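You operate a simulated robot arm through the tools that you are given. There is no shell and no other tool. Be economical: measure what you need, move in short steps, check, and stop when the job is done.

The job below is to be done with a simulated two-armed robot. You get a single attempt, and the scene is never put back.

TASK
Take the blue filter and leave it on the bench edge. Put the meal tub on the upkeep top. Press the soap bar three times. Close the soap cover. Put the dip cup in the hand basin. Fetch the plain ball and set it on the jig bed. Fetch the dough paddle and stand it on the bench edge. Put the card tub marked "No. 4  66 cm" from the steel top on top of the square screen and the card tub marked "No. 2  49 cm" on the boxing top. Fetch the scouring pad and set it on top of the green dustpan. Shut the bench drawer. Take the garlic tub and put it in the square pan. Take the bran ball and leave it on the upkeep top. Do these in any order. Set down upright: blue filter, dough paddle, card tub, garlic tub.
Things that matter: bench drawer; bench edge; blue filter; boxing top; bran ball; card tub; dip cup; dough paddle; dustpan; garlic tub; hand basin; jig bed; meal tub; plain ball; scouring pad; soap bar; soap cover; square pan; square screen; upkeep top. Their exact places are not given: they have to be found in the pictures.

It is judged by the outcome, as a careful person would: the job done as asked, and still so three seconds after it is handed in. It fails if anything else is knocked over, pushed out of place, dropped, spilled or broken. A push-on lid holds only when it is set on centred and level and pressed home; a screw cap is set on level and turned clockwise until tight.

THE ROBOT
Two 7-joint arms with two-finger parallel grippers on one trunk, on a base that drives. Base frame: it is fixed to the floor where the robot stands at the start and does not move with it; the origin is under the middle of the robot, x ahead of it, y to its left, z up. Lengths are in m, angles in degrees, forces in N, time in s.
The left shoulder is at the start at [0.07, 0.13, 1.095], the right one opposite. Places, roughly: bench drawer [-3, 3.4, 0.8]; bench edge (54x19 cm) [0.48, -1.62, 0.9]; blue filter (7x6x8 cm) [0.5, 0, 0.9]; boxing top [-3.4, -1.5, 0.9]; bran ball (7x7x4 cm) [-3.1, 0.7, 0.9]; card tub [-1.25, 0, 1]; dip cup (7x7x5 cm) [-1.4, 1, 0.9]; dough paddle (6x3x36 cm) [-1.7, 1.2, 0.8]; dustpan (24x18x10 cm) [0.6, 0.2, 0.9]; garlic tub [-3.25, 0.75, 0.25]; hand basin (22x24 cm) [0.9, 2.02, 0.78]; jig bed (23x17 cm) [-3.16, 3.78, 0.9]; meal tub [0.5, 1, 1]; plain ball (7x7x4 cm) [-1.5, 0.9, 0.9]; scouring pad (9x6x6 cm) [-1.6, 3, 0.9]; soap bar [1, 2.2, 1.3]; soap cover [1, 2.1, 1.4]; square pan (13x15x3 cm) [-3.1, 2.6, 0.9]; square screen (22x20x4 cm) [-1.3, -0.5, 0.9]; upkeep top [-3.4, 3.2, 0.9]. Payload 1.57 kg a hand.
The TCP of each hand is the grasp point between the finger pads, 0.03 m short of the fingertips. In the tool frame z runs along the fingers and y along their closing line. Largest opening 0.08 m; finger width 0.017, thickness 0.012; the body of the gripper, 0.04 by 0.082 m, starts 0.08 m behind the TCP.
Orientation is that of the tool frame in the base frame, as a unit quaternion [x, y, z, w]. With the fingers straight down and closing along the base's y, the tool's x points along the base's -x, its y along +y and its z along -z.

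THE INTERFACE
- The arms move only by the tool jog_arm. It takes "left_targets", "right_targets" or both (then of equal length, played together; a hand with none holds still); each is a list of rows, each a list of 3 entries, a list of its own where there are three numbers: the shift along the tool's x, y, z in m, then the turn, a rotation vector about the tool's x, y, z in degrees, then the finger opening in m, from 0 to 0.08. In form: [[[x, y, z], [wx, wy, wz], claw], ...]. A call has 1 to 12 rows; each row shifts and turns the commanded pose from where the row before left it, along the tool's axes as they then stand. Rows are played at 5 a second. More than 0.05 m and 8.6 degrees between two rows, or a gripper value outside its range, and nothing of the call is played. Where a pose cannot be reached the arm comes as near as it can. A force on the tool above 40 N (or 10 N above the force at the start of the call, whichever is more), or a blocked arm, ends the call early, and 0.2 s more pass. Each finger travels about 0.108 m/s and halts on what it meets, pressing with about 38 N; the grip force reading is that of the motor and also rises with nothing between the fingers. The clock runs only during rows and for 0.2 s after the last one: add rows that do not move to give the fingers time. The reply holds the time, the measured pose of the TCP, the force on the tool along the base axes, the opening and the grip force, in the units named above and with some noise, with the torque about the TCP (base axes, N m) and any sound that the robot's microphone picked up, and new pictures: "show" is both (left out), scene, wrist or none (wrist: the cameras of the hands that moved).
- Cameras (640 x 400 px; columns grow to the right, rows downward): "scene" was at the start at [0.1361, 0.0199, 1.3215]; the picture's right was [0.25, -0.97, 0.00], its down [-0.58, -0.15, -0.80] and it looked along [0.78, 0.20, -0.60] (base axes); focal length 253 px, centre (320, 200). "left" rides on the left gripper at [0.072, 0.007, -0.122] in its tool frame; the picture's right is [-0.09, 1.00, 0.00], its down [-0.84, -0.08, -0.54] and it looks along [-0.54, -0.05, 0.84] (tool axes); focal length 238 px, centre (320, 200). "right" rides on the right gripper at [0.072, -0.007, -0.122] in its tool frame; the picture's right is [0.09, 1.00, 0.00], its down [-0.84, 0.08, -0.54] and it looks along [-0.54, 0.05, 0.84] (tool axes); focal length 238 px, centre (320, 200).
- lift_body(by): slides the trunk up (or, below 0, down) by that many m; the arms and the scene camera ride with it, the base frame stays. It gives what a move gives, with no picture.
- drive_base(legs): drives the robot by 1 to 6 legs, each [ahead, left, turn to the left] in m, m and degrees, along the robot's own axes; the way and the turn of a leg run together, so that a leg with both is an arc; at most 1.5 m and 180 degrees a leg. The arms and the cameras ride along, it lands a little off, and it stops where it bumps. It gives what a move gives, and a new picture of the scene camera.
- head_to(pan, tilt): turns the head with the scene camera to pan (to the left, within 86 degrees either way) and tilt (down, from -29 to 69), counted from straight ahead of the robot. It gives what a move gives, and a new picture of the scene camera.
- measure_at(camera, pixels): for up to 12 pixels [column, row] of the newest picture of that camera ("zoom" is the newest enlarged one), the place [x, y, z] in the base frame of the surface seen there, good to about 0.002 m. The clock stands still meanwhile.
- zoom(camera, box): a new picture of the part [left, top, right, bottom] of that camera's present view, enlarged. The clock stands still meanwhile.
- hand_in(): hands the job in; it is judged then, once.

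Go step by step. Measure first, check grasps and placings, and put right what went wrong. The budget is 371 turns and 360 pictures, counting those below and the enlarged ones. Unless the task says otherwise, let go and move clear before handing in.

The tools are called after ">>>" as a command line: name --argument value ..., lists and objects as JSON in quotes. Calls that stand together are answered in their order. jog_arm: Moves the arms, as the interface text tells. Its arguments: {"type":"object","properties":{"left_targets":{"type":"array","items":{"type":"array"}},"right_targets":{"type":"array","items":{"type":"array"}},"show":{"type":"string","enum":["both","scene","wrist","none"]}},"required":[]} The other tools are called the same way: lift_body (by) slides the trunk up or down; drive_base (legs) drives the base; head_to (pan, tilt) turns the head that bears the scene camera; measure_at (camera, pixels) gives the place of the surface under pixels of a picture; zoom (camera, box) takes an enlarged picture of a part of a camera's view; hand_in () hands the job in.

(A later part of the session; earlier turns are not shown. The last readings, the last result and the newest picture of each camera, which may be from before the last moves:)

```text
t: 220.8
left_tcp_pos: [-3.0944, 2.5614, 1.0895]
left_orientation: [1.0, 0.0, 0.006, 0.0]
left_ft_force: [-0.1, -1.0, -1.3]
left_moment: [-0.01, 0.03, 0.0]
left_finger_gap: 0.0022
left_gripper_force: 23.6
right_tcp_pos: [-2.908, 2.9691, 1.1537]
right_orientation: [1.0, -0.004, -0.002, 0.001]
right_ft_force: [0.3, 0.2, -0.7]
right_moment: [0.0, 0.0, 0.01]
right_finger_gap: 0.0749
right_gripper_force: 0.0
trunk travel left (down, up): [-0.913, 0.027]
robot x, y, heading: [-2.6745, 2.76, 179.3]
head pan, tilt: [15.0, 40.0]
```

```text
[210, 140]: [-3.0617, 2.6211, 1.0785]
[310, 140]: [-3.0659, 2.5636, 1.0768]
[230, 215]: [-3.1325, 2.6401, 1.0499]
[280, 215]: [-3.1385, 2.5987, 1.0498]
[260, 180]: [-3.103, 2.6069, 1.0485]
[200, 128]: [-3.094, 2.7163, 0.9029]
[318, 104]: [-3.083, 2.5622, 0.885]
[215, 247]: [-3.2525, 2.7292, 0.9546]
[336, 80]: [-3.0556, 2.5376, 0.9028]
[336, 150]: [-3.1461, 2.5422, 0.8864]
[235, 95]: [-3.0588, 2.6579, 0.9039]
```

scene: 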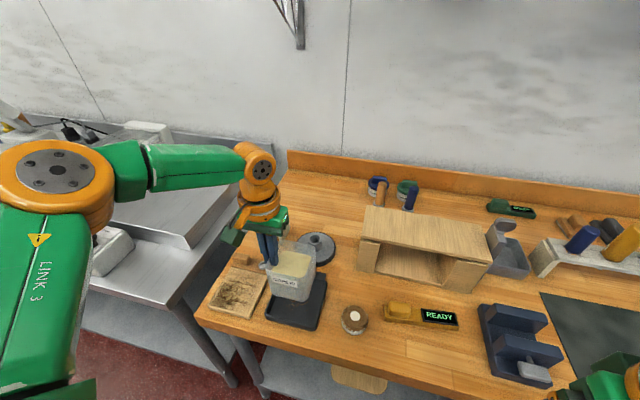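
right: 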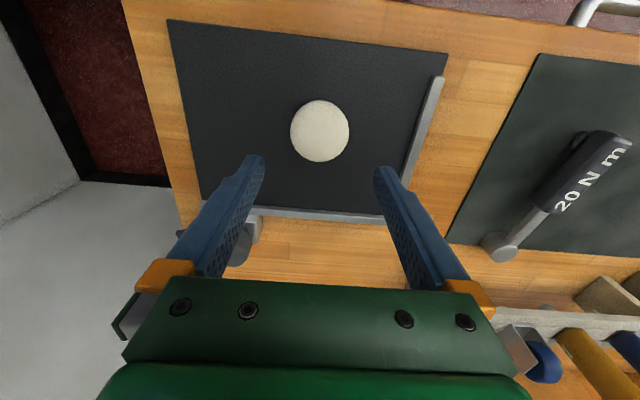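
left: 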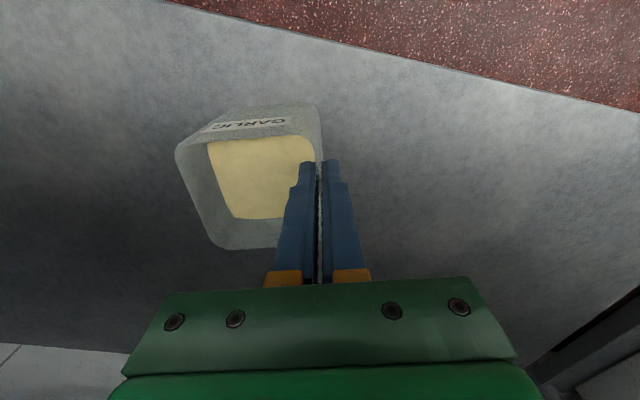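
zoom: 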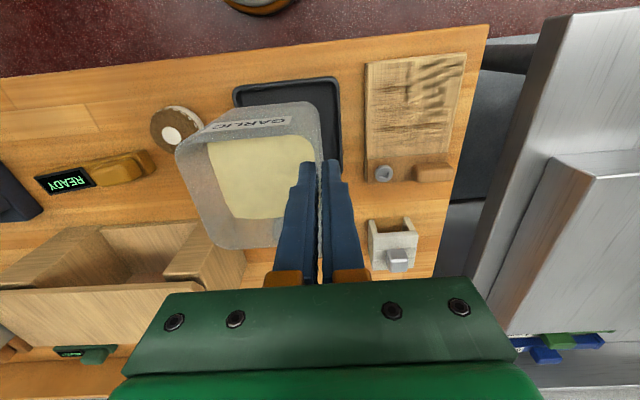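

The tub centre is at (-3.096, 2.604); it needs to go 0.018 further in. Lower the trunk 0.09, shift, then lower by arm and release.

>>> jog_arm --left_targets '[[[-0.018, 0, 0], [0, 0, 0], 0.0], [[0, 0, 0], [0, 0, 0], 0.0]]' --show "none"

>>> lift_body --by -0.09

>>> zoom --camera "scene" --box '[200, 200, 360, 340]'

```text
t: 221.4
left_tcp_pos: [-3.1118, 2.5595, 1.0895]
left_orientation: [1.0, -0.001, 0.005, 0.0]
left_ft_force: [-0.4, 0.3, -0.5]
left_moment: [-0.02, -0.01, -0.01]
left_finger_gap: 0.0023
left_gripper_force: 23.6
left hand out of reach, approached as far as the arm can: row 1
right_tcp_pos: [-2.9082, 2.9694, 1.1541]
right_orientation: [1.0, -0.004, -0.001, 0.001]
right_ft_force: [0.5, 0.4, 0.4]
right_moment: [0.0, 0.04, 0.01]
right_finger_gap: 0.0751
right_gripper_force: 0.0
trunk travel left (down, up): [-0.913, 0.027]
robot x, y, heading: [-2.6799, 2.7563, 179.5]
head pan, tilt: [15.0, 40.0]
```

```text
t: 222.7
left_tcp_pos: [-3.1112, 2.5603, 0.9985]
left_orientation: [1.0, -0.001, 0.005, 0.0]
left_ft_force: [0.4, 0.3, -0.5]
left_moment: [-0.06, 0.02, -0.01]
left_finger_gap: 0.0023
left_gripper_force: 23.8
right_tcp_pos: [-2.9099, 2.9692, 1.0638]
right_orientation: [1.0, -0.003, 0.0, 0.001]
right_ft_force: [-0.6, 0.2, 0.1]
right_moment: [0.01, 0.01, 0.02]
right_finger_gap: 0.0752
right_gripper_force: 0.0
trunk travel left (down, up): [-0.823, 0.117]
robot x, y, heading: [-2.6817, 2.7607, 179.3]
head pan, tilt: [15.0, 40.0]
```

```text
2.86 times, centred on (280, 270) of scene
```

zoom: 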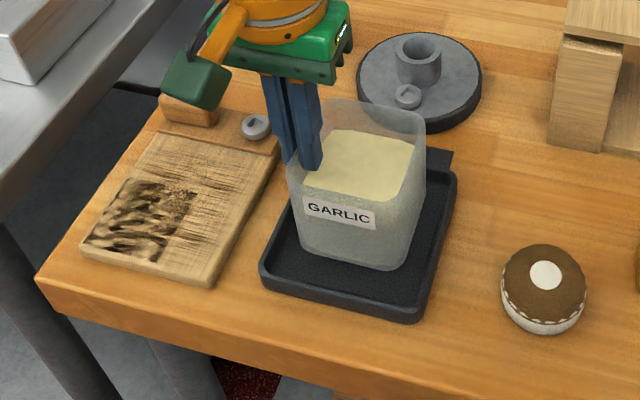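

>>> lift_body --by -0.017

>>> jog_arm --left_targets '[[[0, 0, 0], [0, 0, 0], 0.01], [[0, 0, 0], [0, 0, 0], 0.02], [[0, 0, 0], [0, 0, 0], 0.03], [[0, 0, -0.03], [0, 0, 0], 0.03], [[0, 0, -0.03], [0, 0, 0], 0.03], [[0.03, 0, -0.03], [0, 0, 0], 0.03], [[0.04, 0, -0.02], [0, 0, 0], 0.03]]' --show "scene"

```text
t: 223.3
left_tcp_pos: [-3.1116, 2.5607, 0.983]
left_orientation: [1.0, -0.001, 0.005, -0.001]
left_ft_force: [-0.7, 0.9, -1.8]
left_moment: [-0.05, 0.0, 0.02]
left_finger_gap: 0.0021
left_gripper_force: 23.8
right_tcp_pos: [-2.91, 2.9686, 1.0463]
right_orientation: [1.0, -0.004, -0.001, 0.0]
right_ft_force: [-0.2, 0.7, -0.8]
right_moment: [0.02, 0.01, 0.0]
right_finger_gap: 0.075
right_gripper_force: 0.1
trunk travel left (down, up): [-0.806, 0.134]
robot x, y, heading: [-2.6787, 2.7584, 179.3]
head pan, tilt: [15.0, 40.0]
```

```text
t: 224.9
left_tcp_pos: [-3.0397, 2.5586, 1.0921]
left_orientation: [1.0, 0.0, 0.004, 0.0]
left_ft_force: [0.6, 0.4, -0.2]
left_moment: [-0.01, 0.02, 0.02]
left_finger_gap: 0.0301
left_gripper_force: 0.0
right_tcp_pos: [-2.9081, 2.9693, 1.0464]
right_orientation: [1.0, -0.005, -0.002, 0.001]
right_ft_force: [0.7, 0.5, 0.3]
right_moment: [-0.04, 0.01, -0.02]
right_finger_gap: 0.0748
right_gripper_force: 0.0
trunk travel left (down, up): [-0.806, 0.134]
robot x, y, heading: [-2.6823, 2.7574, 179.4]
head pan, tilt: [15.0, 40.0]
```

scene: 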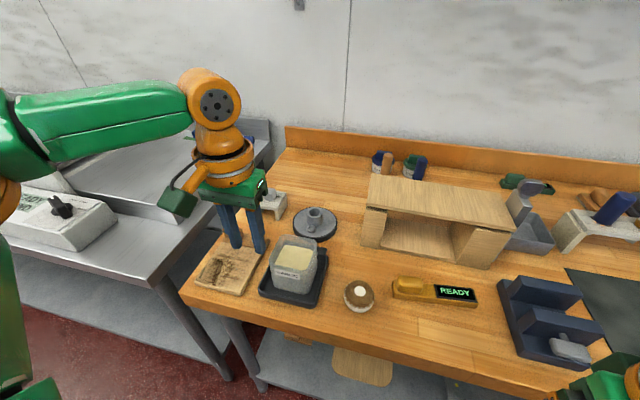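

The garlic tub stands in the pan. Next the card tubs: driving back along the aisle to face the steel top.

>>> drive_base --legs '[[-0.3, 0, 0.6], [0, 1.3, 0], [0, 1.25, 0], [0, 0, 180]]'

>>> head_to --pan 0 --tilt 32

```text
t: 246.5
left_tcp_pos: [-2.0314, 0.423, 1.0912]
left_orientation: [-0.026, 1.0, 0.001, -0.006]
left_ft_force: [-0.6, 0.0, 0.7]
left_moment: [0.0, 0.0, 0.03]
left_finger_gap: 0.03
left_gripper_force: 0.1
right_tcp_pos: [-2.1413, 0.0071, 1.047]
right_orientation: [-0.022, 1.0, 0.001, 0.001]
right_ft_force: [-0.6, -0.6, -0.2]
right_moment: [0.01, -0.02, 0.03]
right_finger_gap: 0.0751
right_gripper_force: 0.0
trunk travel left (down, up): [-0.806, 0.134]
robot x, y, heading: [-2.3826, 0.2037, 2.5]
head pan, tilt: [15.0, 40.0]
```

scene: 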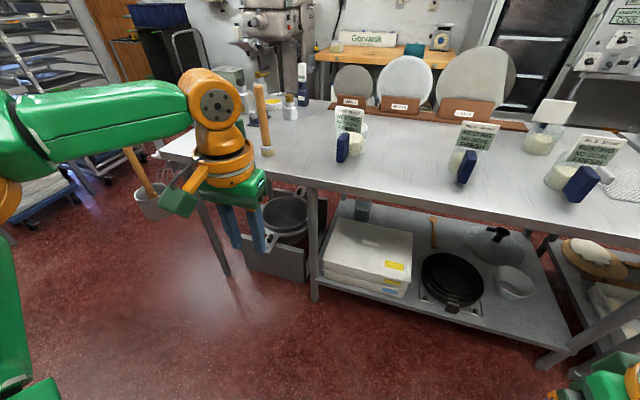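

```text
t: 247.2
left_tcp_pos: [-2.0308, 0.4231, 1.0925]
left_orientation: [-0.025, 1.0, 0.001, -0.005]
left_ft_force: [0.4, -0.2, 0.3]
left_moment: [-0.02, -0.03, -0.02]
left_finger_gap: 0.03
left_gripper_force: 0.0
right_tcp_pos: [-2.1419, 0.0072, 1.046]
right_orientation: [-0.022, 1.0, 0.001, 0.0]
right_ft_force: [0.2, -0.5, -0.1]
right_moment: [0.03, 0.02, 0.03]
right_finger_gap: 0.0749
right_gripper_force: 0.1
trunk travel left (down, up): [-0.806, 0.134]
robot x, y, heading: [-2.3877, 0.2042, 2.4]
head pan, tilt: [0.0, 32.0]
```

scene: 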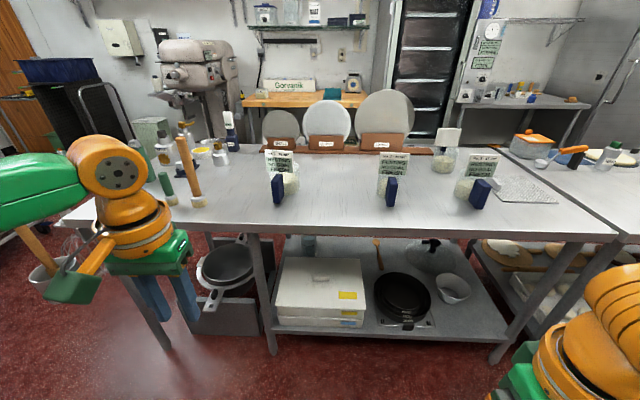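

Several jars carry printed cards. Zooming to read them.

>>> zoom --camera "scene" --box '[250, 140, 330, 210]'

>>> zoom --camera "scene" --box '[360, 140, 440, 210]'

>>> zoom --camera "scene" --box '[425, 120, 565, 215]'

```text
5.71 times, centred on (290, 175) of scene
```

zoom: 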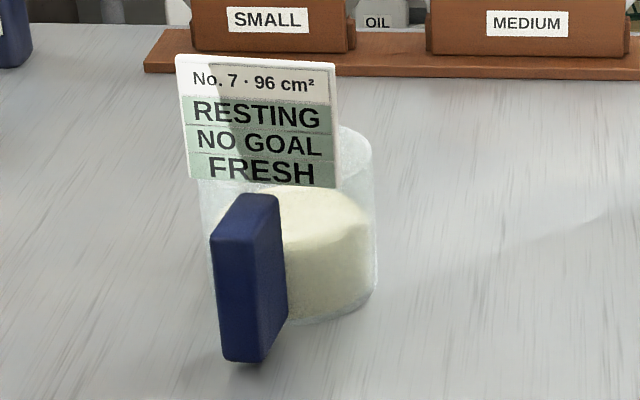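

```text
5.71 times, centred on (400, 175) of scene
```

zoom: 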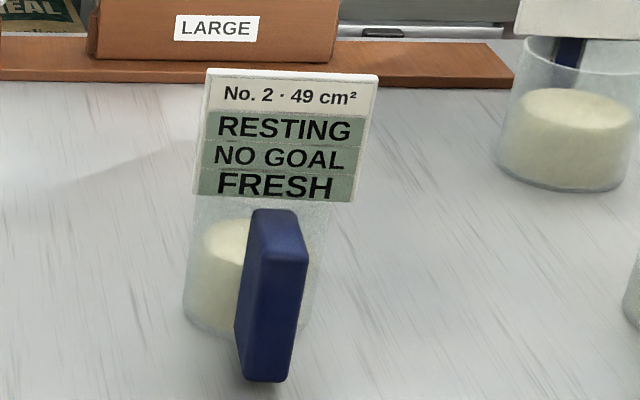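

```text
4.21 times, centred on (495, 168) of scene
```

zoom: 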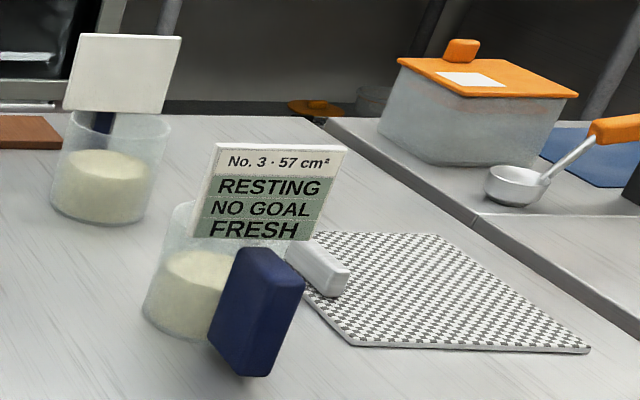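

>>> measure_at --camera "zoom" --pixels '[[350, 343], [588, 350], [438, 236], [318, 236], [450, 290], [320, 270], [105, 160], [60, 185], [160, 180], [105, 120], [100, 70], [260, 300]]'

>>> zoom --camera "scene" --box '[360, 140, 440, 210]'

>>> measure_at --camera "zoom" --pixels '[[275, 300], [250, 220], [300, 250], [275, 375], [245, 330], [225, 260], [285, 150], [260, 210], [370, 80], [200, 190], [190, 320], [350, 195]]'

```text
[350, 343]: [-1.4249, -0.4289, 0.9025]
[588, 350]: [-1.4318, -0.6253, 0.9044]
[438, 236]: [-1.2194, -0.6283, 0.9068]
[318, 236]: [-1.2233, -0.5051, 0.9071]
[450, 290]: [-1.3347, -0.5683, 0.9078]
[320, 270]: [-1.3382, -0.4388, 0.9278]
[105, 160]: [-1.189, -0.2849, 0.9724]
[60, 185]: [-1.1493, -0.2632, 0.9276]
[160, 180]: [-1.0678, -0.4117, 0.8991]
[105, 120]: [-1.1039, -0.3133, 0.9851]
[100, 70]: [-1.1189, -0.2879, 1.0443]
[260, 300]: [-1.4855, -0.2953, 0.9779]
```

```text
5.71 times, centred on (400, 175) of scene
```

zoom: 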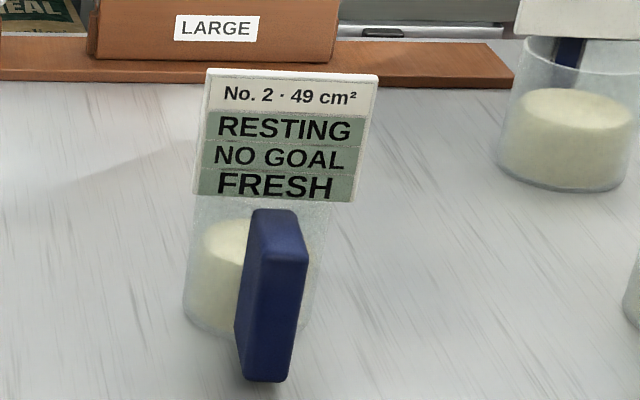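

```text
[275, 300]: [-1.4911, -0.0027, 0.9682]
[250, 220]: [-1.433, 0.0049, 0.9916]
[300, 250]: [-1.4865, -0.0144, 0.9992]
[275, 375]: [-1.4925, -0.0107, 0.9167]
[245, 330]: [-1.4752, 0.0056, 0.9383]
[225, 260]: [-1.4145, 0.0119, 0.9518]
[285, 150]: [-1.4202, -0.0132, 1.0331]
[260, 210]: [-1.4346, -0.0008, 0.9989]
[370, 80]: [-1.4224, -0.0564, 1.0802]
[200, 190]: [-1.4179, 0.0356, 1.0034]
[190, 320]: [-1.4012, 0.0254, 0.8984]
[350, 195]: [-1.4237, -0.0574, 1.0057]
```

No.2 has a blue handle at about x -1.435..-1.49, y -0.014..0.005, z 0.917..1.0; No.4 must be the one with its back to us at (-1.10,-0.30). I'll take No.2 by its handle with the right hand, first tucking the left.

>>> jog_arm --left_targets '[[[0.04, 0, -0.01], [0, 0, 0], 0.03], [[0.04, 0, -0.01], [0, 0, 0], 0.03], [[0.04, 0, -0.01], [0, 0, 0], 0.03], [[0.04, 0, -0.01], [0, 0, 0], 0.03]]' --show "none"

>>> drive_base --legs '[[0, 0, -2.4], [0.48, 0, 0]]'

```text
t: 248.2
left_tcp_pos: [-2.1918, 0.4158, 1.1343]
left_orientation: [-0.025, 1.0, 0.001, -0.004]
left_ft_force: [-0.5, 0.3, 0.1]
left_moment: [-0.01, -0.01, -0.02]
left_finger_gap: 0.0298
left_gripper_force: 0.0
right_tcp_pos: [-2.143, 0.0066, 1.0458]
right_orientation: [-0.021, 1.0, 0.001, 0.002]
right_ft_force: [0.0, 0.1, 0.6]
right_moment: [-0.03, 0.02, -0.03]
right_finger_gap: 0.0749
right_gripper_force: 0.1
trunk travel left (down, up): [-0.806, 0.134]
robot x, y, heading: [-2.3818, 0.2081, 2.3]
head pan, tilt: [0.0, 32.0]
```

```text
t: 251.4
left_tcp_pos: [-1.7064, 0.4064, 1.1345]
left_orientation: [-0.003, 1.0, -0.001, -0.004]
left_ft_force: [0.6, -0.4, -0.7]
left_moment: [0.0, -0.02, -0.03]
left_finger_gap: 0.0303
left_gripper_force: 0.0
right_tcp_pos: [-1.6762, -0.0044, 1.0475]
right_orientation: [0.002, 1.0, 0.001, 0.002]
right_ft_force: [0.8, 0.4, -1.0]
right_moment: [0.0, 0.0, -0.02]
right_finger_gap: 0.0751
right_gripper_force: 0.1
trunk travel left (down, up): [-0.806, 0.134]
robot x, y, heading: [-1.9068, 0.2004, -0.2]
head pan, tilt: [0.0, 32.0]
```

scene: 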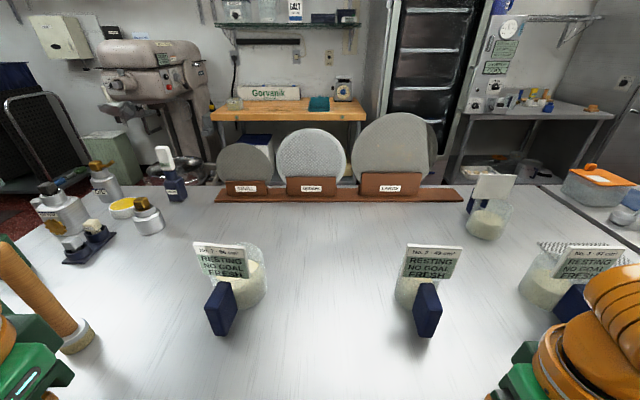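

Measure the No.2 handle again from here, closer up.

>>> zoom --camera "scene" --box '[370, 230, 490, 350]'

>>> measure_at --camera "zoom" --pixels '[[245, 270], [330, 280], [290, 250], [345, 340], [390, 280], [300, 180], [280, 285], [360, 275], [270, 320], [320, 275], [350, 300]]'

>>> zoom --camera "right" --box '[0, 0, 640, 400]'

```text
3.33 times, centred on (430, 290) of scene
```

zoom: 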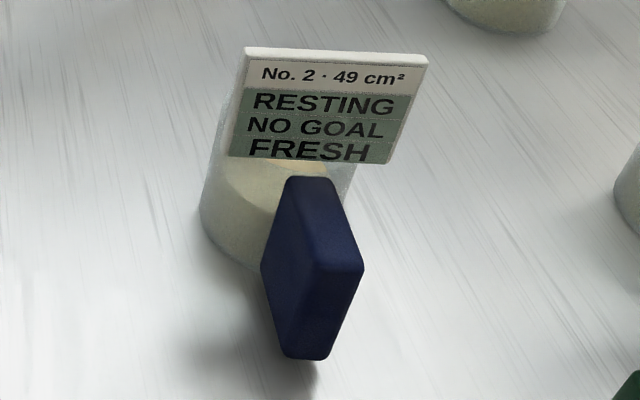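

```text
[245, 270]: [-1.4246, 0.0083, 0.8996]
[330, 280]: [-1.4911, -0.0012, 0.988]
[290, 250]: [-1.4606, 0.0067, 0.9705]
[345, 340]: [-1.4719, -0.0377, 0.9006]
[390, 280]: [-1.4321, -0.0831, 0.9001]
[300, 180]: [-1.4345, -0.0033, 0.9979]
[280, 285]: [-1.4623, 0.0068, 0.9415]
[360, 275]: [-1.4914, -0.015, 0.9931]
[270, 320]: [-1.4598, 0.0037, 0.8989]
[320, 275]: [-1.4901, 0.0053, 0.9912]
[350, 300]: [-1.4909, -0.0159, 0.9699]
```

```text
1.00 times, centred on (320, 200) of right (not enlarged: the box is as wide or as high as the picture)
```

zoom: 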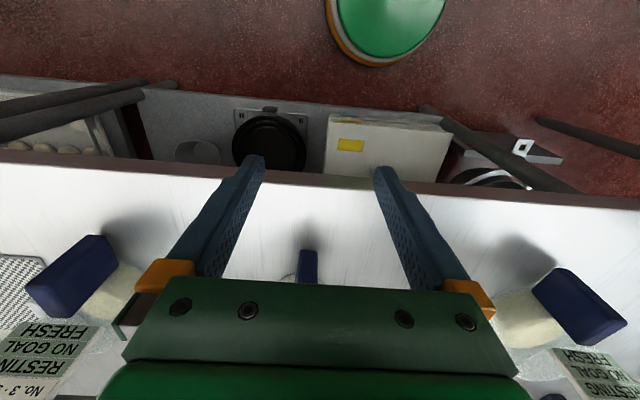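

The handle is 0.024 thick, centred at y -0.005. I'll lower first, then advance with the fingers straddling it.

>>> jog_arm --right_targets '[[[0, 0, 0.035], [0, 0, 0], 0.07], [[0, 0, 0.035], [0, 0, 0], 0.06], [[-0.045, 0, 0], [0, 0, 0], 0.06], [[-0.045, 0, 0], [0, 0, 0], 0.06], [[-0.045, 0, 0], [0, 0, 0], 0.06], [[-0.04, 0, 0], [0, 0, 0], 0.06], [[-0.036, 0, 0], [0, 0, 0], 0.06], [[0, 0, 0], [0, 0, 0], 0.06]]' --show "both"

```text
t: 253.2
left_tcp_pos: [-1.7051, 0.4063, 1.1347]
left_orientation: [-0.003, 1.0, -0.001, -0.006]
left_ft_force: [-0.2, -0.2, 0.1]
left_moment: [0.01, -0.02, 0.01]
left_finger_gap: 0.03
left_gripper_force: 0.1
right_tcp_pos: [-1.4528, -0.0056, 0.9759]
right_orientation: [0.001, 1.0, 0.001, 0.0]
right_ft_force: [-0.2, 0.5, 0.5]
right_moment: [0.05, -0.02, 0.01]
right_finger_gap: 0.06
right_gripper_force: 0.1
right hand out of reach, approached as far as the arm can: row 2
trunk travel left (down, up): [-0.806, 0.134]
robot x, y, heading: [-1.9068, 0.206, -0.4]
head pan, tilt: [0.0, 32.0]
```

scene: 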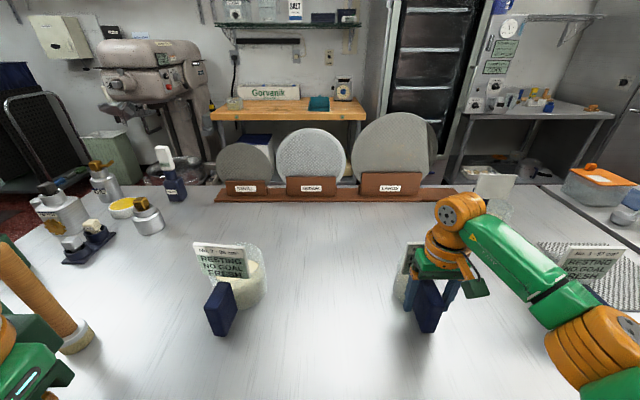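
right: 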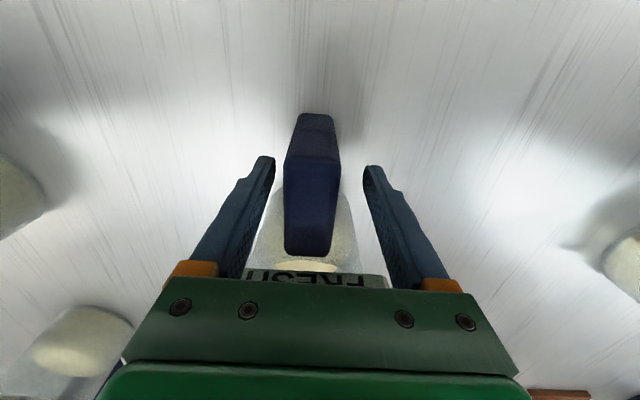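

Back 0.013, grip, lift.

>>> jog_arm --right_targets '[[[0.015, 0, 0], [0, 0, 0], 0.06], [[0, 0, 0], [0, 0, 0], 0.03], [[0, 0, 0], [0, 0, 0], 0.01], [[0, 0, 0], [0, 0, 0], 0.01], [[0, 0, 0], [0, 0, 0], 0.01], [[0, 0, -0.03], [0, 0, 0], 0.01], [[0, 0, -0.03], [0, 0, 0], 0.01], [[0, 0, 0], [0, 0, 0], 0.01]]' --show "both"

```text
t: 255.1
left_tcp_pos: [-1.7031, 0.4055, 1.1342]
left_orientation: [-0.003, 1.0, 0.0, -0.007]
left_ft_force: [-0.3, -0.3, 0.5]
left_moment: [0.03, 0.0, -0.02]
left_finger_gap: 0.0299
left_gripper_force: 0.0
right_tcp_pos: [-1.4696, -0.0064, 1.0365]
right_orientation: [0.002, 1.0, 0.001, 0.0]
right_ft_force: [-0.4, 0.0, -2.0]
right_moment: [0.01, 0.21, 0.0]
right_finger_gap: 0.0281
right_gripper_force: 37.8
trunk travel left (down, up): [-0.806, 0.134]
robot x, y, heading: [-1.9075, 0.2061, -0.3]
head pan, tilt: [0.0, 32.0]
```

scene: 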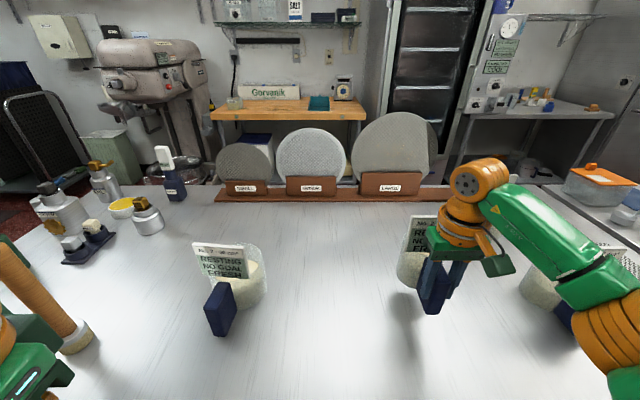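
right: 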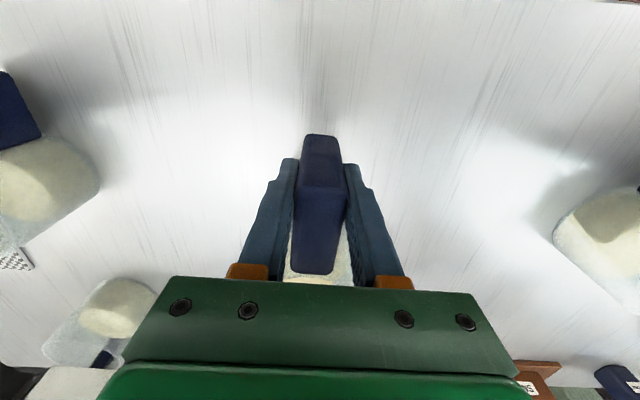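

No.2 is held (weight ~2 N). Backing off, turning and driving toward the boxing top.

>>> drive_base --legs '[[-0.45, 0, 0], [0, 0, 90], [0, 0, 90], [0, 1.3, 0]]'

>>> head_to --pan 15 --tilt 35

```text
t: 271.5
left_tcp_pos: [-2.6108, -1.3087, 1.1328]
left_orientation: [1.0, -0.017, 0.005, 0.0]
left_ft_force: [-0.5, 0.0, -0.2]
left_moment: [0.0, -0.04, -0.02]
left_finger_gap: 0.0305
left_gripper_force: 0.1
right_tcp_pos: [-2.8306, -0.8874, 1.0362]
right_orientation: [1.0, -0.021, 0.0, 0.001]
right_ft_force: [-0.9, -0.2, -2.2]
right_moment: [0.0, -0.16, -0.02]
right_finger_gap: 0.0278
right_gripper_force: 37.7
trunk travel left (down, up): [-0.806, 0.134]
robot x, y, heading: [-2.4032, -1.1135, 177.9]
head pan, tilt: [0.0, 32.0]
```

scene: 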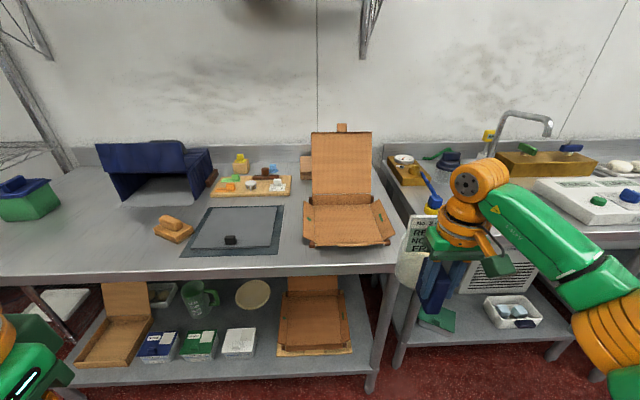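

```text
t: 272.3
left_tcp_pos: [-2.6107, -1.3087, 1.1348]
left_orientation: [1.0, -0.018, 0.005, 0.0]
left_ft_force: [0.1, 1.3, -0.6]
left_moment: [0.01, -0.03, 0.02]
left_finger_gap: 0.0302
left_gripper_force: 0.1
right_tcp_pos: [-2.8301, -0.8873, 1.0358]
right_orientation: [1.0, -0.021, 0.0, 0.001]
right_ft_force: [0.5, -0.7, -1.9]
right_moment: [0.02, -0.18, -0.01]
right_finger_gap: 0.0277
right_gripper_force: 38.0
trunk travel left (down, up): [-0.806, 0.134]
robot x, y, heading: [-2.4025, -1.1147, 177.7]
head pan, tilt: [15.0, 35.0]
```

scene: 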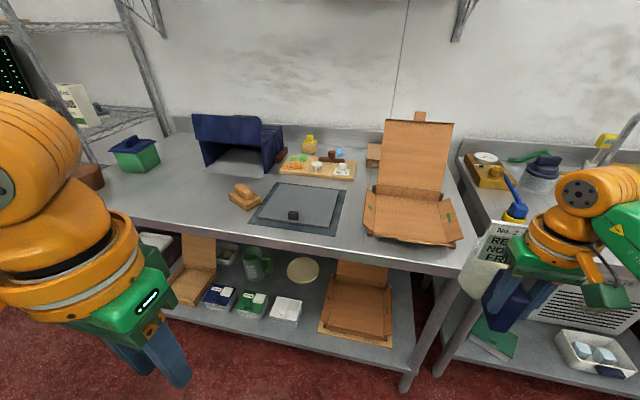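

>>> measure_at --camera "scene" --pixels '[[350, 225], [255, 220], [334, 234], [366, 232], [245, 197], [230, 207], [180, 195], [130, 200], [200, 180], [330, 245], [340, 190], [200, 220]]'

```text
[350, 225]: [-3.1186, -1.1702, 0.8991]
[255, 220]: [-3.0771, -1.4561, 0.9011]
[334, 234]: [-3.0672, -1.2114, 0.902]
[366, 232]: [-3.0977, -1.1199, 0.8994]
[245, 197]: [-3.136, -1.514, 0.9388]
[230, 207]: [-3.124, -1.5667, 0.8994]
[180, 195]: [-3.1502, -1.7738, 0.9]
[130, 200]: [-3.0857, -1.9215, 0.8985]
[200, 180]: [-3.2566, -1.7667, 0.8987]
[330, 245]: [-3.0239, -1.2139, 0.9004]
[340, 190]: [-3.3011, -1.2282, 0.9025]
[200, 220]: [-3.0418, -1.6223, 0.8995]
```

Free spot near (-3.12, -1.70). Driving there.

>>> drive_base --legs '[[0, 0.795, 2.3]]'

```text
t: 276.5
left_tcp_pos: [-2.6229, -2.0996, 1.1342]
left_orientation: [1.0, 0.001, 0.005, 0.0]
left_ft_force: [0.1, -0.1, 0.7]
left_moment: [0.03, -0.02, 0.02]
left_finger_gap: 0.0297
left_gripper_force: 0.1
right_tcp_pos: [-2.8576, -1.685, 1.035]
right_orientation: [1.0, -0.003, 0.0, 0.001]
right_ft_force: [-0.8, 0.0, -3.3]
right_moment: [-0.02, -0.15, -0.01]
right_finger_gap: 0.0278
right_gripper_force: 38.2
trunk travel left (down, up): [-0.806, 0.134]
robot x, y, heading: [-2.4201, -1.9027, 180.0]
head pan, tilt: [15.0, 35.0]
```

scene: 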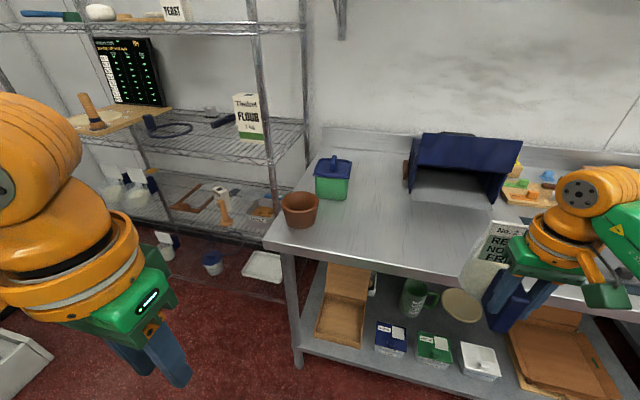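

>>> head_to --pan -12 --tilt 35

>>> zoom --camera "scene" --box '[220, 150, 380, 280]'

```text
t: 277.4
left_tcp_pos: [-2.6241, -2.0999, 1.135]
left_orientation: [1.0, 0.0, 0.005, 0.0]
left_ft_force: [-0.8, -1.2, -0.4]
left_moment: [0.0, -0.01, 0.0]
left_finger_gap: 0.0303
left_gripper_force: 0.1
right_tcp_pos: [-2.8567, -1.687, 1.037]
right_orientation: [1.0, -0.003, 0.001, 0.001]
right_ft_force: [-0.1, 0.9, -1.9]
right_moment: [0.02, -0.19, -0.02]
right_finger_gap: 0.0276
right_gripper_force: 37.7
trunk travel left (down, up): [-0.806, 0.134]
robot x, y, heading: [-2.4217, -1.9028, 179.4]
head pan, tilt: [-12.0, 35.0]
```

scene: 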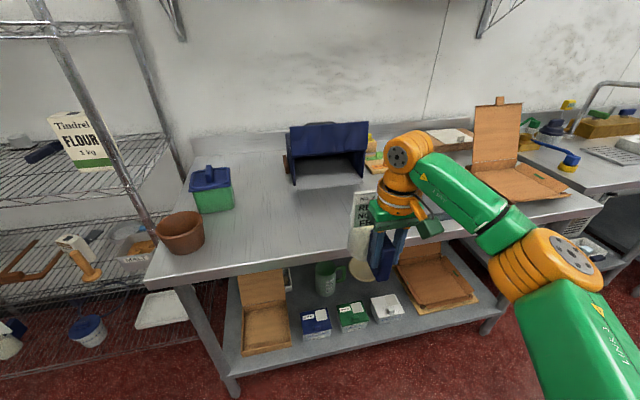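

```text
3.08 times, centred on (300, 215) of scene
```

zoom: 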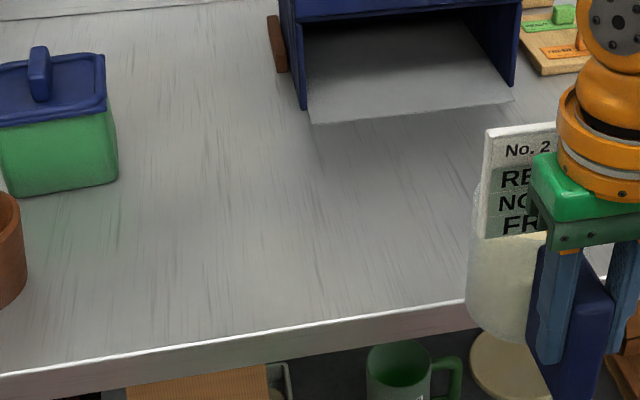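

The jar hangs level. Driving in 0.20 and lowering it.

>>> drive_base --legs '[[0.205, 0, 0]]'

>>> jog_arm --right_targets '[[[0, 0, 0.03], [0, 0, 0], 0.01], [[0, 0, 0.022], [0, 0, 0], 0.01], [[0, 0, 0], [0, 0, 0], 0.01]]' --show "scene"

```text
t: 279.1
left_tcp_pos: [-2.8238, -2.0986, 1.1355]
left_orientation: [1.0, 0.002, 0.004, 0.0]
left_ft_force: [0.2, 1.1, 0.7]
left_moment: [0.01, 0.02, 0.0]
left_finger_gap: 0.03
left_gripper_force: 0.0
right_tcp_pos: [-3.0599, -1.6863, 1.0384]
right_orientation: [1.0, -0.002, -0.001, 0.001]
right_ft_force: [1.2, 0.9, -2.3]
right_moment: [0.0, -0.13, 0.01]
right_finger_gap: 0.0278
right_gripper_force: 38.3
trunk travel left (down, up): [-0.806, 0.134]
robot x, y, heading: [-2.6223, -1.9003, 179.7]
head pan, tilt: [-12.0, 35.0]
```

scene: 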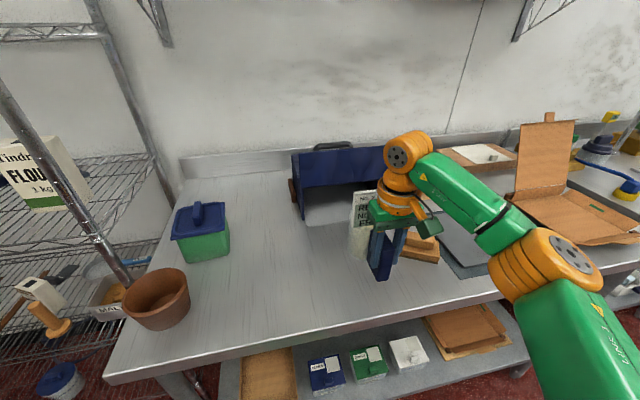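

```text
t: 279.9
left_tcp_pos: [-2.8268, -2.0999, 1.1333]
left_orientation: [1.0, 0.002, 0.005, 0.0]
left_ft_force: [-0.5, -0.6, -0.3]
left_moment: [0.01, 0.01, -0.01]
left_finger_gap: 0.0301
left_gripper_force: 0.1
right_tcp_pos: [-3.0627, -1.6859, 0.9837]
right_orientation: [1.0, -0.003, 0.0, 0.0]
right_ft_force: [-0.3, -0.4, -2.3]
right_moment: [0.01, -0.18, 0.0]
right_finger_gap: 0.0275
right_gripper_force: 37.8
trunk travel left (down, up): [-0.806, 0.134]
robot x, y, heading: [-2.623, -1.8974, 179.8]
head pan, tilt: [-12.0, 35.0]
```

scene: 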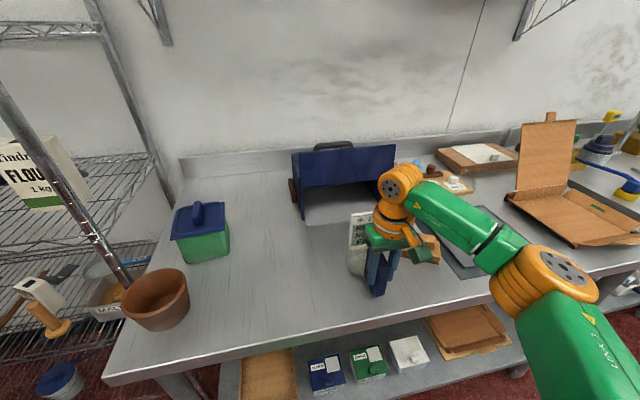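

>>> jog_arm --right_targets '[[[0, 0, 0.007], [0, 0, 0], 0.01], [[0, 0, 0], [0, 0, 0], 0.03], [[0, 0, 0], [0, 0, 0], 0.06], [[0, 0, 0], [0, 0, 0], 0.06], [[0.04, 0, 0], [0, 0, 0], 0.06], [[0.04, 0, 0], [0, 0, 0], 0.06], [[0.04, 0, 0], [0, 0, 0], 0.06], [[0, 0, -0.04], [0, 0, 0], 0.06]]' --show "scene"

```text
t: 281.7
left_tcp_pos: [-2.827, -2.0993, 1.1345]
left_orientation: [1.0, 0.002, 0.005, -0.001]
left_ft_force: [0.0, 0.0, 0.4]
left_moment: [0.0, 0.0, -0.01]
left_finger_gap: 0.0301
left_gripper_force: 0.0
right_tcp_pos: [-2.9387, -1.685, 1.0151]
right_orientation: [1.0, -0.003, -0.001, 0.0]
right_ft_force: [1.0, -0.4, 0.3]
right_moment: [-0.02, 0.01, 0.02]
right_finger_gap: 0.0603
right_gripper_force: 0.1
trunk travel left (down, up): [-0.806, 0.134]
robot x, y, heading: [-2.6231, -1.9004, 180.0]
head pan, tilt: [-12.0, 35.0]
```

scene: 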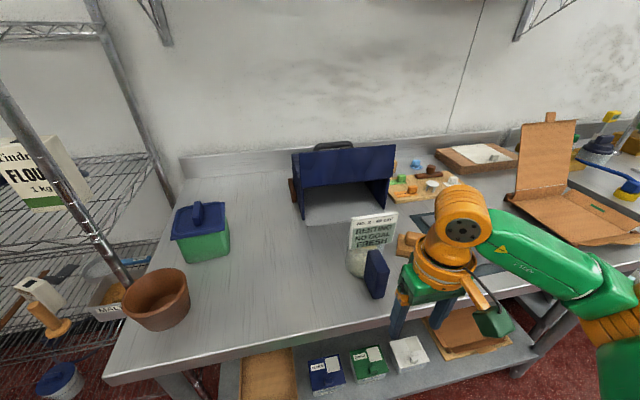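

No.2 is standing on the boxing top. Next: the dip cup with the left hand. Driving back up the aisle.

>>> drive_base --legs '[[-0.28, 0, 0], [0, -1.4, 0], [0, -1.3, 0], [0, 0, 90], [0, 0, 90]]'

>>> head_to --pan 12 --tilt 40

```text
t: 304.1
left_tcp_pos: [-2.1172, 1.0352, 1.134]
left_orientation: [0.026, 1.0, 0.001, -0.005]
left_ft_force: [-0.5, -0.5, 0.2]
left_moment: [-0.05, 0.01, -0.01]
left_finger_gap: 0.0301
left_gripper_force: 0.2
right_tcp_pos: [-2.0266, 0.6157, 1.0164]
right_orientation: [0.029, 1.0, 0.001, 0.001]
right_ft_force: [0.0, -0.2, 0.0]
right_moment: [-0.01, 0.01, 0.0]
right_finger_gap: 0.06
right_gripper_force: 0.1
trunk travel left (down, up): [-0.806, 0.134]
robot x, y, heading: [-2.3295, 0.848, -3.4]
head pan, tilt: [-12.0, 35.0]
```

scene: 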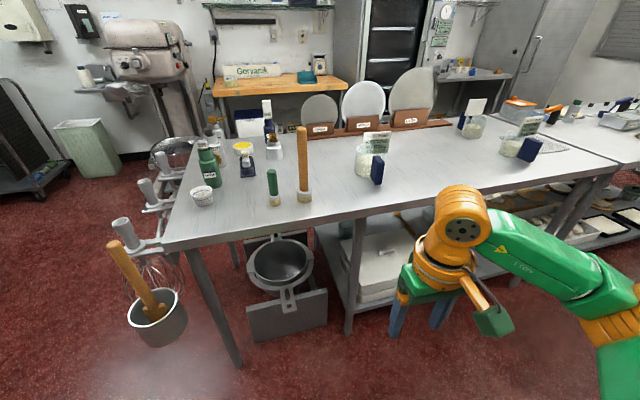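

```text
t: 305.0
left_tcp_pos: [-2.1173, 1.0358, 1.1346]
left_orientation: [0.027, 1.0, 0.0, -0.005]
left_ft_force: [0.3, 0.7, 0.7]
left_moment: [-0.01, -0.01, -0.01]
left_finger_gap: 0.0299
left_gripper_force: 0.0
right_tcp_pos: [-2.0265, 0.6176, 1.0159]
right_orientation: [0.029, 1.0, 0.001, 0.001]
right_ft_force: [0.4, -0.3, -1.4]
right_moment: [0.02, 0.05, 0.02]
right_finger_gap: 0.0603
right_gripper_force: 0.1
trunk travel left (down, up): [-0.806, 0.134]
robot x, y, heading: [-2.327, 0.8443, -3.4]
head pan, tilt: [12.0, 40.0]
```

scene: 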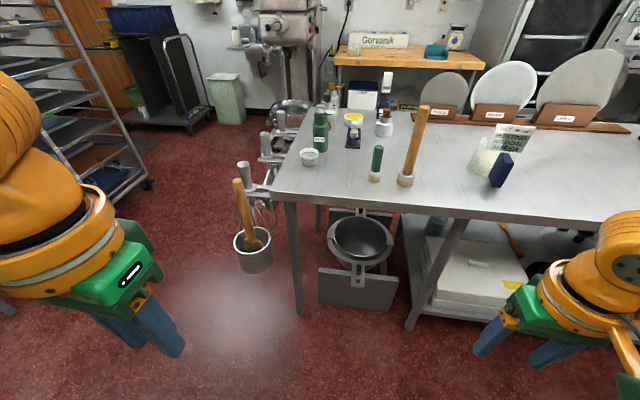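

>>> jog_arm --right_targets '[[[0.04, -0.02, 0], [0, 0, 0], 0.06], [[0.04, -0.02, 0], [0, 0, 0], 0.06], [[0.03, 0, -0.03], [0, 0, 0], 0.06]]' --left_targets '[[[0, 0, 0], [0, 0, 0], 0.05], [[0, 0, 0], [0, 0, 0], 0.07], [[0, 0, 0], [0, 0, 0], 0.08]]' --show "none"

>>> drive_base --legs '[[0, -0.02, 3.4], [0.44, 0, 0]]'

>>> zoom --camera "scene" --box '[220, 140, 400, 260]'

```text
t: 305.8
left_tcp_pos: [-2.118, 1.0372, 1.1353]
left_orientation: [0.026, 1.0, -0.002, -0.005]
left_ft_force: [0.7, -0.2, 0.8]
left_moment: [-0.03, 0.02, -0.01]
left_finger_gap: 0.0799
left_gripper_force: 0.1
right_tcp_pos: [-2.1381, 0.5826, 1.0444]
right_orientation: [0.029, 1.0, 0.0, 0.0]
right_ft_force: [0.4, 0.5, -0.3]
right_moment: [-0.01, 0.01, -0.01]
right_finger_gap: 0.0601
right_gripper_force: 0.0
trunk travel left (down, up): [-0.806, 0.134]
robot x, y, heading: [-2.3246, 0.8488, -3.4]
head pan, tilt: [12.0, 40.0]
```

```text
t: 308.9
left_tcp_pos: [-1.6815, 1.0258, 1.135]
left_orientation: [-0.002, 1.0, 0.0, -0.005]
left_ft_force: [-0.7, 0.6, -0.2]
left_moment: [-0.02, -0.01, 0.0]
left_finger_gap: 0.0799
left_gripper_force: 0.0
right_tcp_pos: [-1.6758, 0.5713, 1.0458]
right_orientation: [0.001, 1.0, 0.0, 0.002]
right_ft_force: [0.6, -0.1, 0.0]
right_moment: [0.0, -0.02, -0.01]
right_finger_gap: 0.0599
right_gripper_force: 0.0
trunk travel left (down, up): [-0.806, 0.134]
robot x, y, heading: [-1.882, 0.8216, -0.1]
head pan, tilt: [12.0, 40.0]
```

scene: 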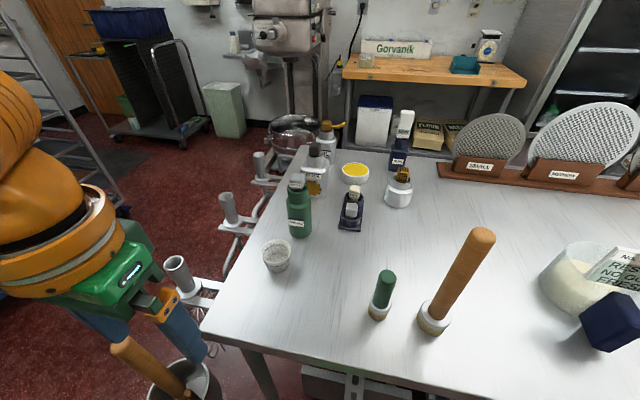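

```text
3.33 times, centred on (310, 200) of scene
```

zoom: 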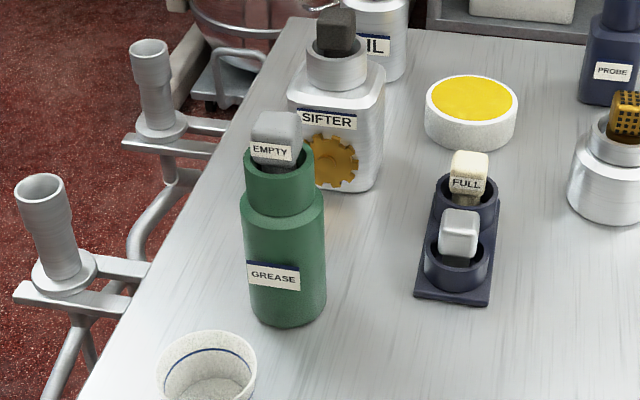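

>>> measure_at --camera "scene" --pixels '[[264, 250], [290, 250], [278, 241], [277, 260], [277, 265], [277, 250], [300, 235], [290, 225]]'

```text
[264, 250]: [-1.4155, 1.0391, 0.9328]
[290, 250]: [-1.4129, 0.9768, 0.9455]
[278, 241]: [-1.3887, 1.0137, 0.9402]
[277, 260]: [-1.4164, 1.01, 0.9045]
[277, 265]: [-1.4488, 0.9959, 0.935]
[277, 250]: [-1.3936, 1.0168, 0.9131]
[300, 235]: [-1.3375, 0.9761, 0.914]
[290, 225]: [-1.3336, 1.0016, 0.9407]
```

>>> jog_arm --left_targets '[[[0, -0.009, 0.04], [0, 0, 0], 0.08], [[0, -0.008, 0.04], [0, 0, 0], 0.08], [[-0.04, 0, 0.03], [0, 0, 0], 0.08], [[-0.04, 0, 0.03], [0, 0, 0], 0.08], [[-0.04, 0, 0.005], [0, 0, 0], 0.08], [[-0.04, 0, 0], [0, 0, 0], 0.08], [[-0.04, 0, 0], [0, 0, 0], 0.08], [[-0.03, 0, 0], [0, 0, 0], 0.08], [[-0.03, 0, 0], [0, 0, 0], 0.08], [[0, 0, 0], [0, 0, 0], 0.08]]' --show "both"

```text
t: 311.1
left_tcp_pos: [-1.4475, 1.0264, 0.999]
left_orientation: [-0.001, 1.0, -0.001, -0.006]
left_ft_force: [-0.3, 0.1, 0.4]
left_moment: [0.0, -0.01, -0.01]
left_finger_gap: 0.0799
left_gripper_force: 0.0
left hand out of reach, approached as far as the arm can: row 2, 8, 9
right_tcp_pos: [-1.6752, 0.5709, 1.0453]
right_orientation: [0.003, 1.0, 0.001, 0.0]
right_ft_force: [-0.9, 0.1, 0.1]
right_moment: [-0.01, -0.01, 0.05]
right_finger_gap: 0.0601
right_gripper_force: 0.0
trunk travel left (down, up): [-0.806, 0.134]
robot x, y, heading: [-1.8797, 0.8251, -0.2]
head pan, tilt: [12.0, 40.0]
```

scene: 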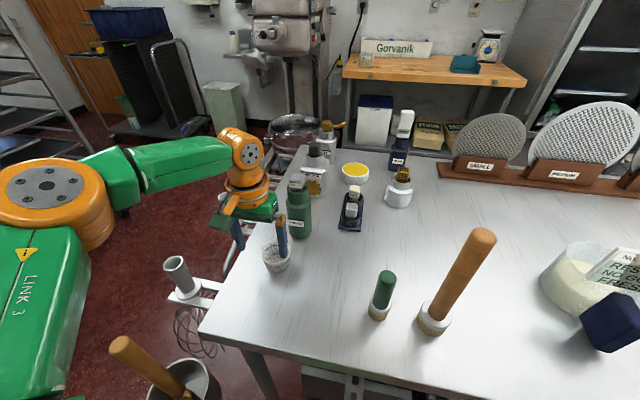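
left: 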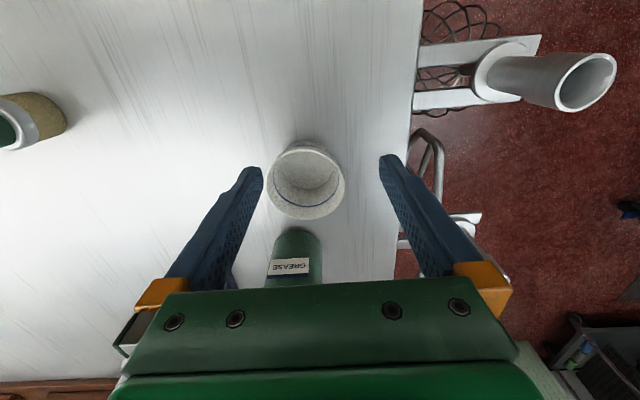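

Slightly out of reach, so I'll pitch the tool 8° forward to gain reach and align over the cup.

>>> jog_arm --left_targets '[[[0, 0, 0], [0, -8, 0], 0.08], [[-0.02575, -0.017, 0.0036], [0, 0, 0], 0.08], [[0, 0, 0], [0, 0, 0], 0.08]]' --show "wrist"

```text
t: 311.9
left_tcp_pos: [-1.4245, 1.013, 0.9996]
left_orientation: [-0.002, 0.998, -0.001, 0.066]
left_ft_force: [-0.2, 0.0, 0.5]
left_moment: [0.01, 0.0, 0.01]
left_finger_gap: 0.0801
left_gripper_force: 0.0
left hand out of reach, approached as far as the arm can: row 2
right_tcp_pos: [-1.6748, 0.5723, 1.0442]
right_orientation: [0.002, 1.0, 0.001, 0.001]
right_ft_force: [0.0, -0.1, -0.2]
right_moment: [0.04, -0.01, -0.04]
right_finger_gap: 0.06
right_gripper_force: 0.1
trunk travel left (down, up): [-0.806, 0.134]
robot x, y, heading: [-1.8815, 0.827, -0.4]
head pan, tilt: [12.0, 40.0]
```

left: 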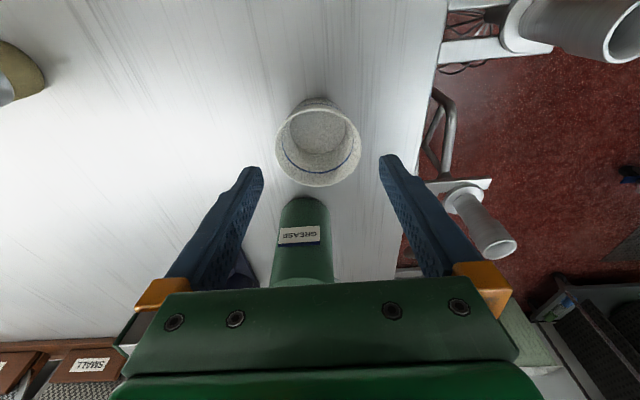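

>>> jog_arm --left_targets '[[[0.0042, -0.001, 0.03], [0, 0, 0], 0.08], [[0.004, 0, 0.028], [0, 0, 0], 0.08], [[0, 0, 0], [0, 0, 0], 0.08]]' --show "wrist"

```text
t: 312.7
left_tcp_pos: [-1.439, 1.0195, 0.9453]
left_orientation: [-0.001, 0.998, -0.001, 0.066]
left_ft_force: [0.2, 0.0, -0.5]
left_moment: [-0.03, 0.01, 0.02]
left_finger_gap: 0.08
left_gripper_force: 0.0
left hand out of reach, approached as far as the arm can: row 1, 2
right_tcp_pos: [-1.6754, 0.5715, 1.0446]
right_orientation: [0.002, 1.0, 0.001, 0.0]
right_ft_force: [0.5, 0.5, -0.8]
right_moment: [-0.02, 0.04, 0.0]
right_finger_gap: 0.0597
right_gripper_force: 0.1
trunk travel left (down, up): [-0.806, 0.134]
robot x, y, heading: [-1.8809, 0.8237, -0.6]
head pan, tilt: [12.0, 40.0]
```

left: 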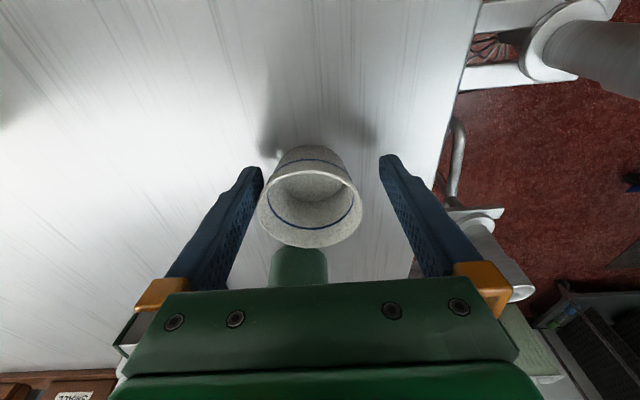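

The hand slipped short again. I'll pitch another 8° and shift onto the cup centre.

>>> jog_arm --left_targets '[[[0, -0.0105, 0], [0, -8, 0], 0.08], [[-0.0173, 0, 0.0049], [0, 0, 0], 0.08], [[0, 0, 0], [0, 0, 0], 0.08]]' --show "wrist"

```text
t: 313.5
left_tcp_pos: [-1.4212, 1.0078, 0.9446]
left_orientation: [-0.002, 0.991, 0.0, 0.134]
left_ft_force: [0.2, -0.1, -0.2]
left_moment: [0.03, -0.03, -0.02]
left_finger_gap: 0.0802
left_gripper_force: 0.0
right_tcp_pos: [-1.6759, 0.5722, 1.0439]
right_orientation: [0.001, 1.0, 0.001, 0.0]
right_ft_force: [-0.1, -1.0, 0.3]
right_moment: [0.01, -0.03, 0.0]
right_finger_gap: 0.0598
right_gripper_force: 0.0
trunk travel left (down, up): [-0.806, 0.134]
robot x, y, heading: [-1.8777, 0.8252, -0.3]
head pan, tilt: [12.0, 40.0]
```

left: 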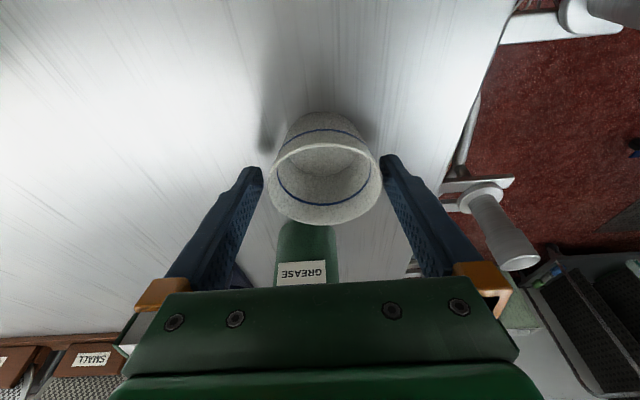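

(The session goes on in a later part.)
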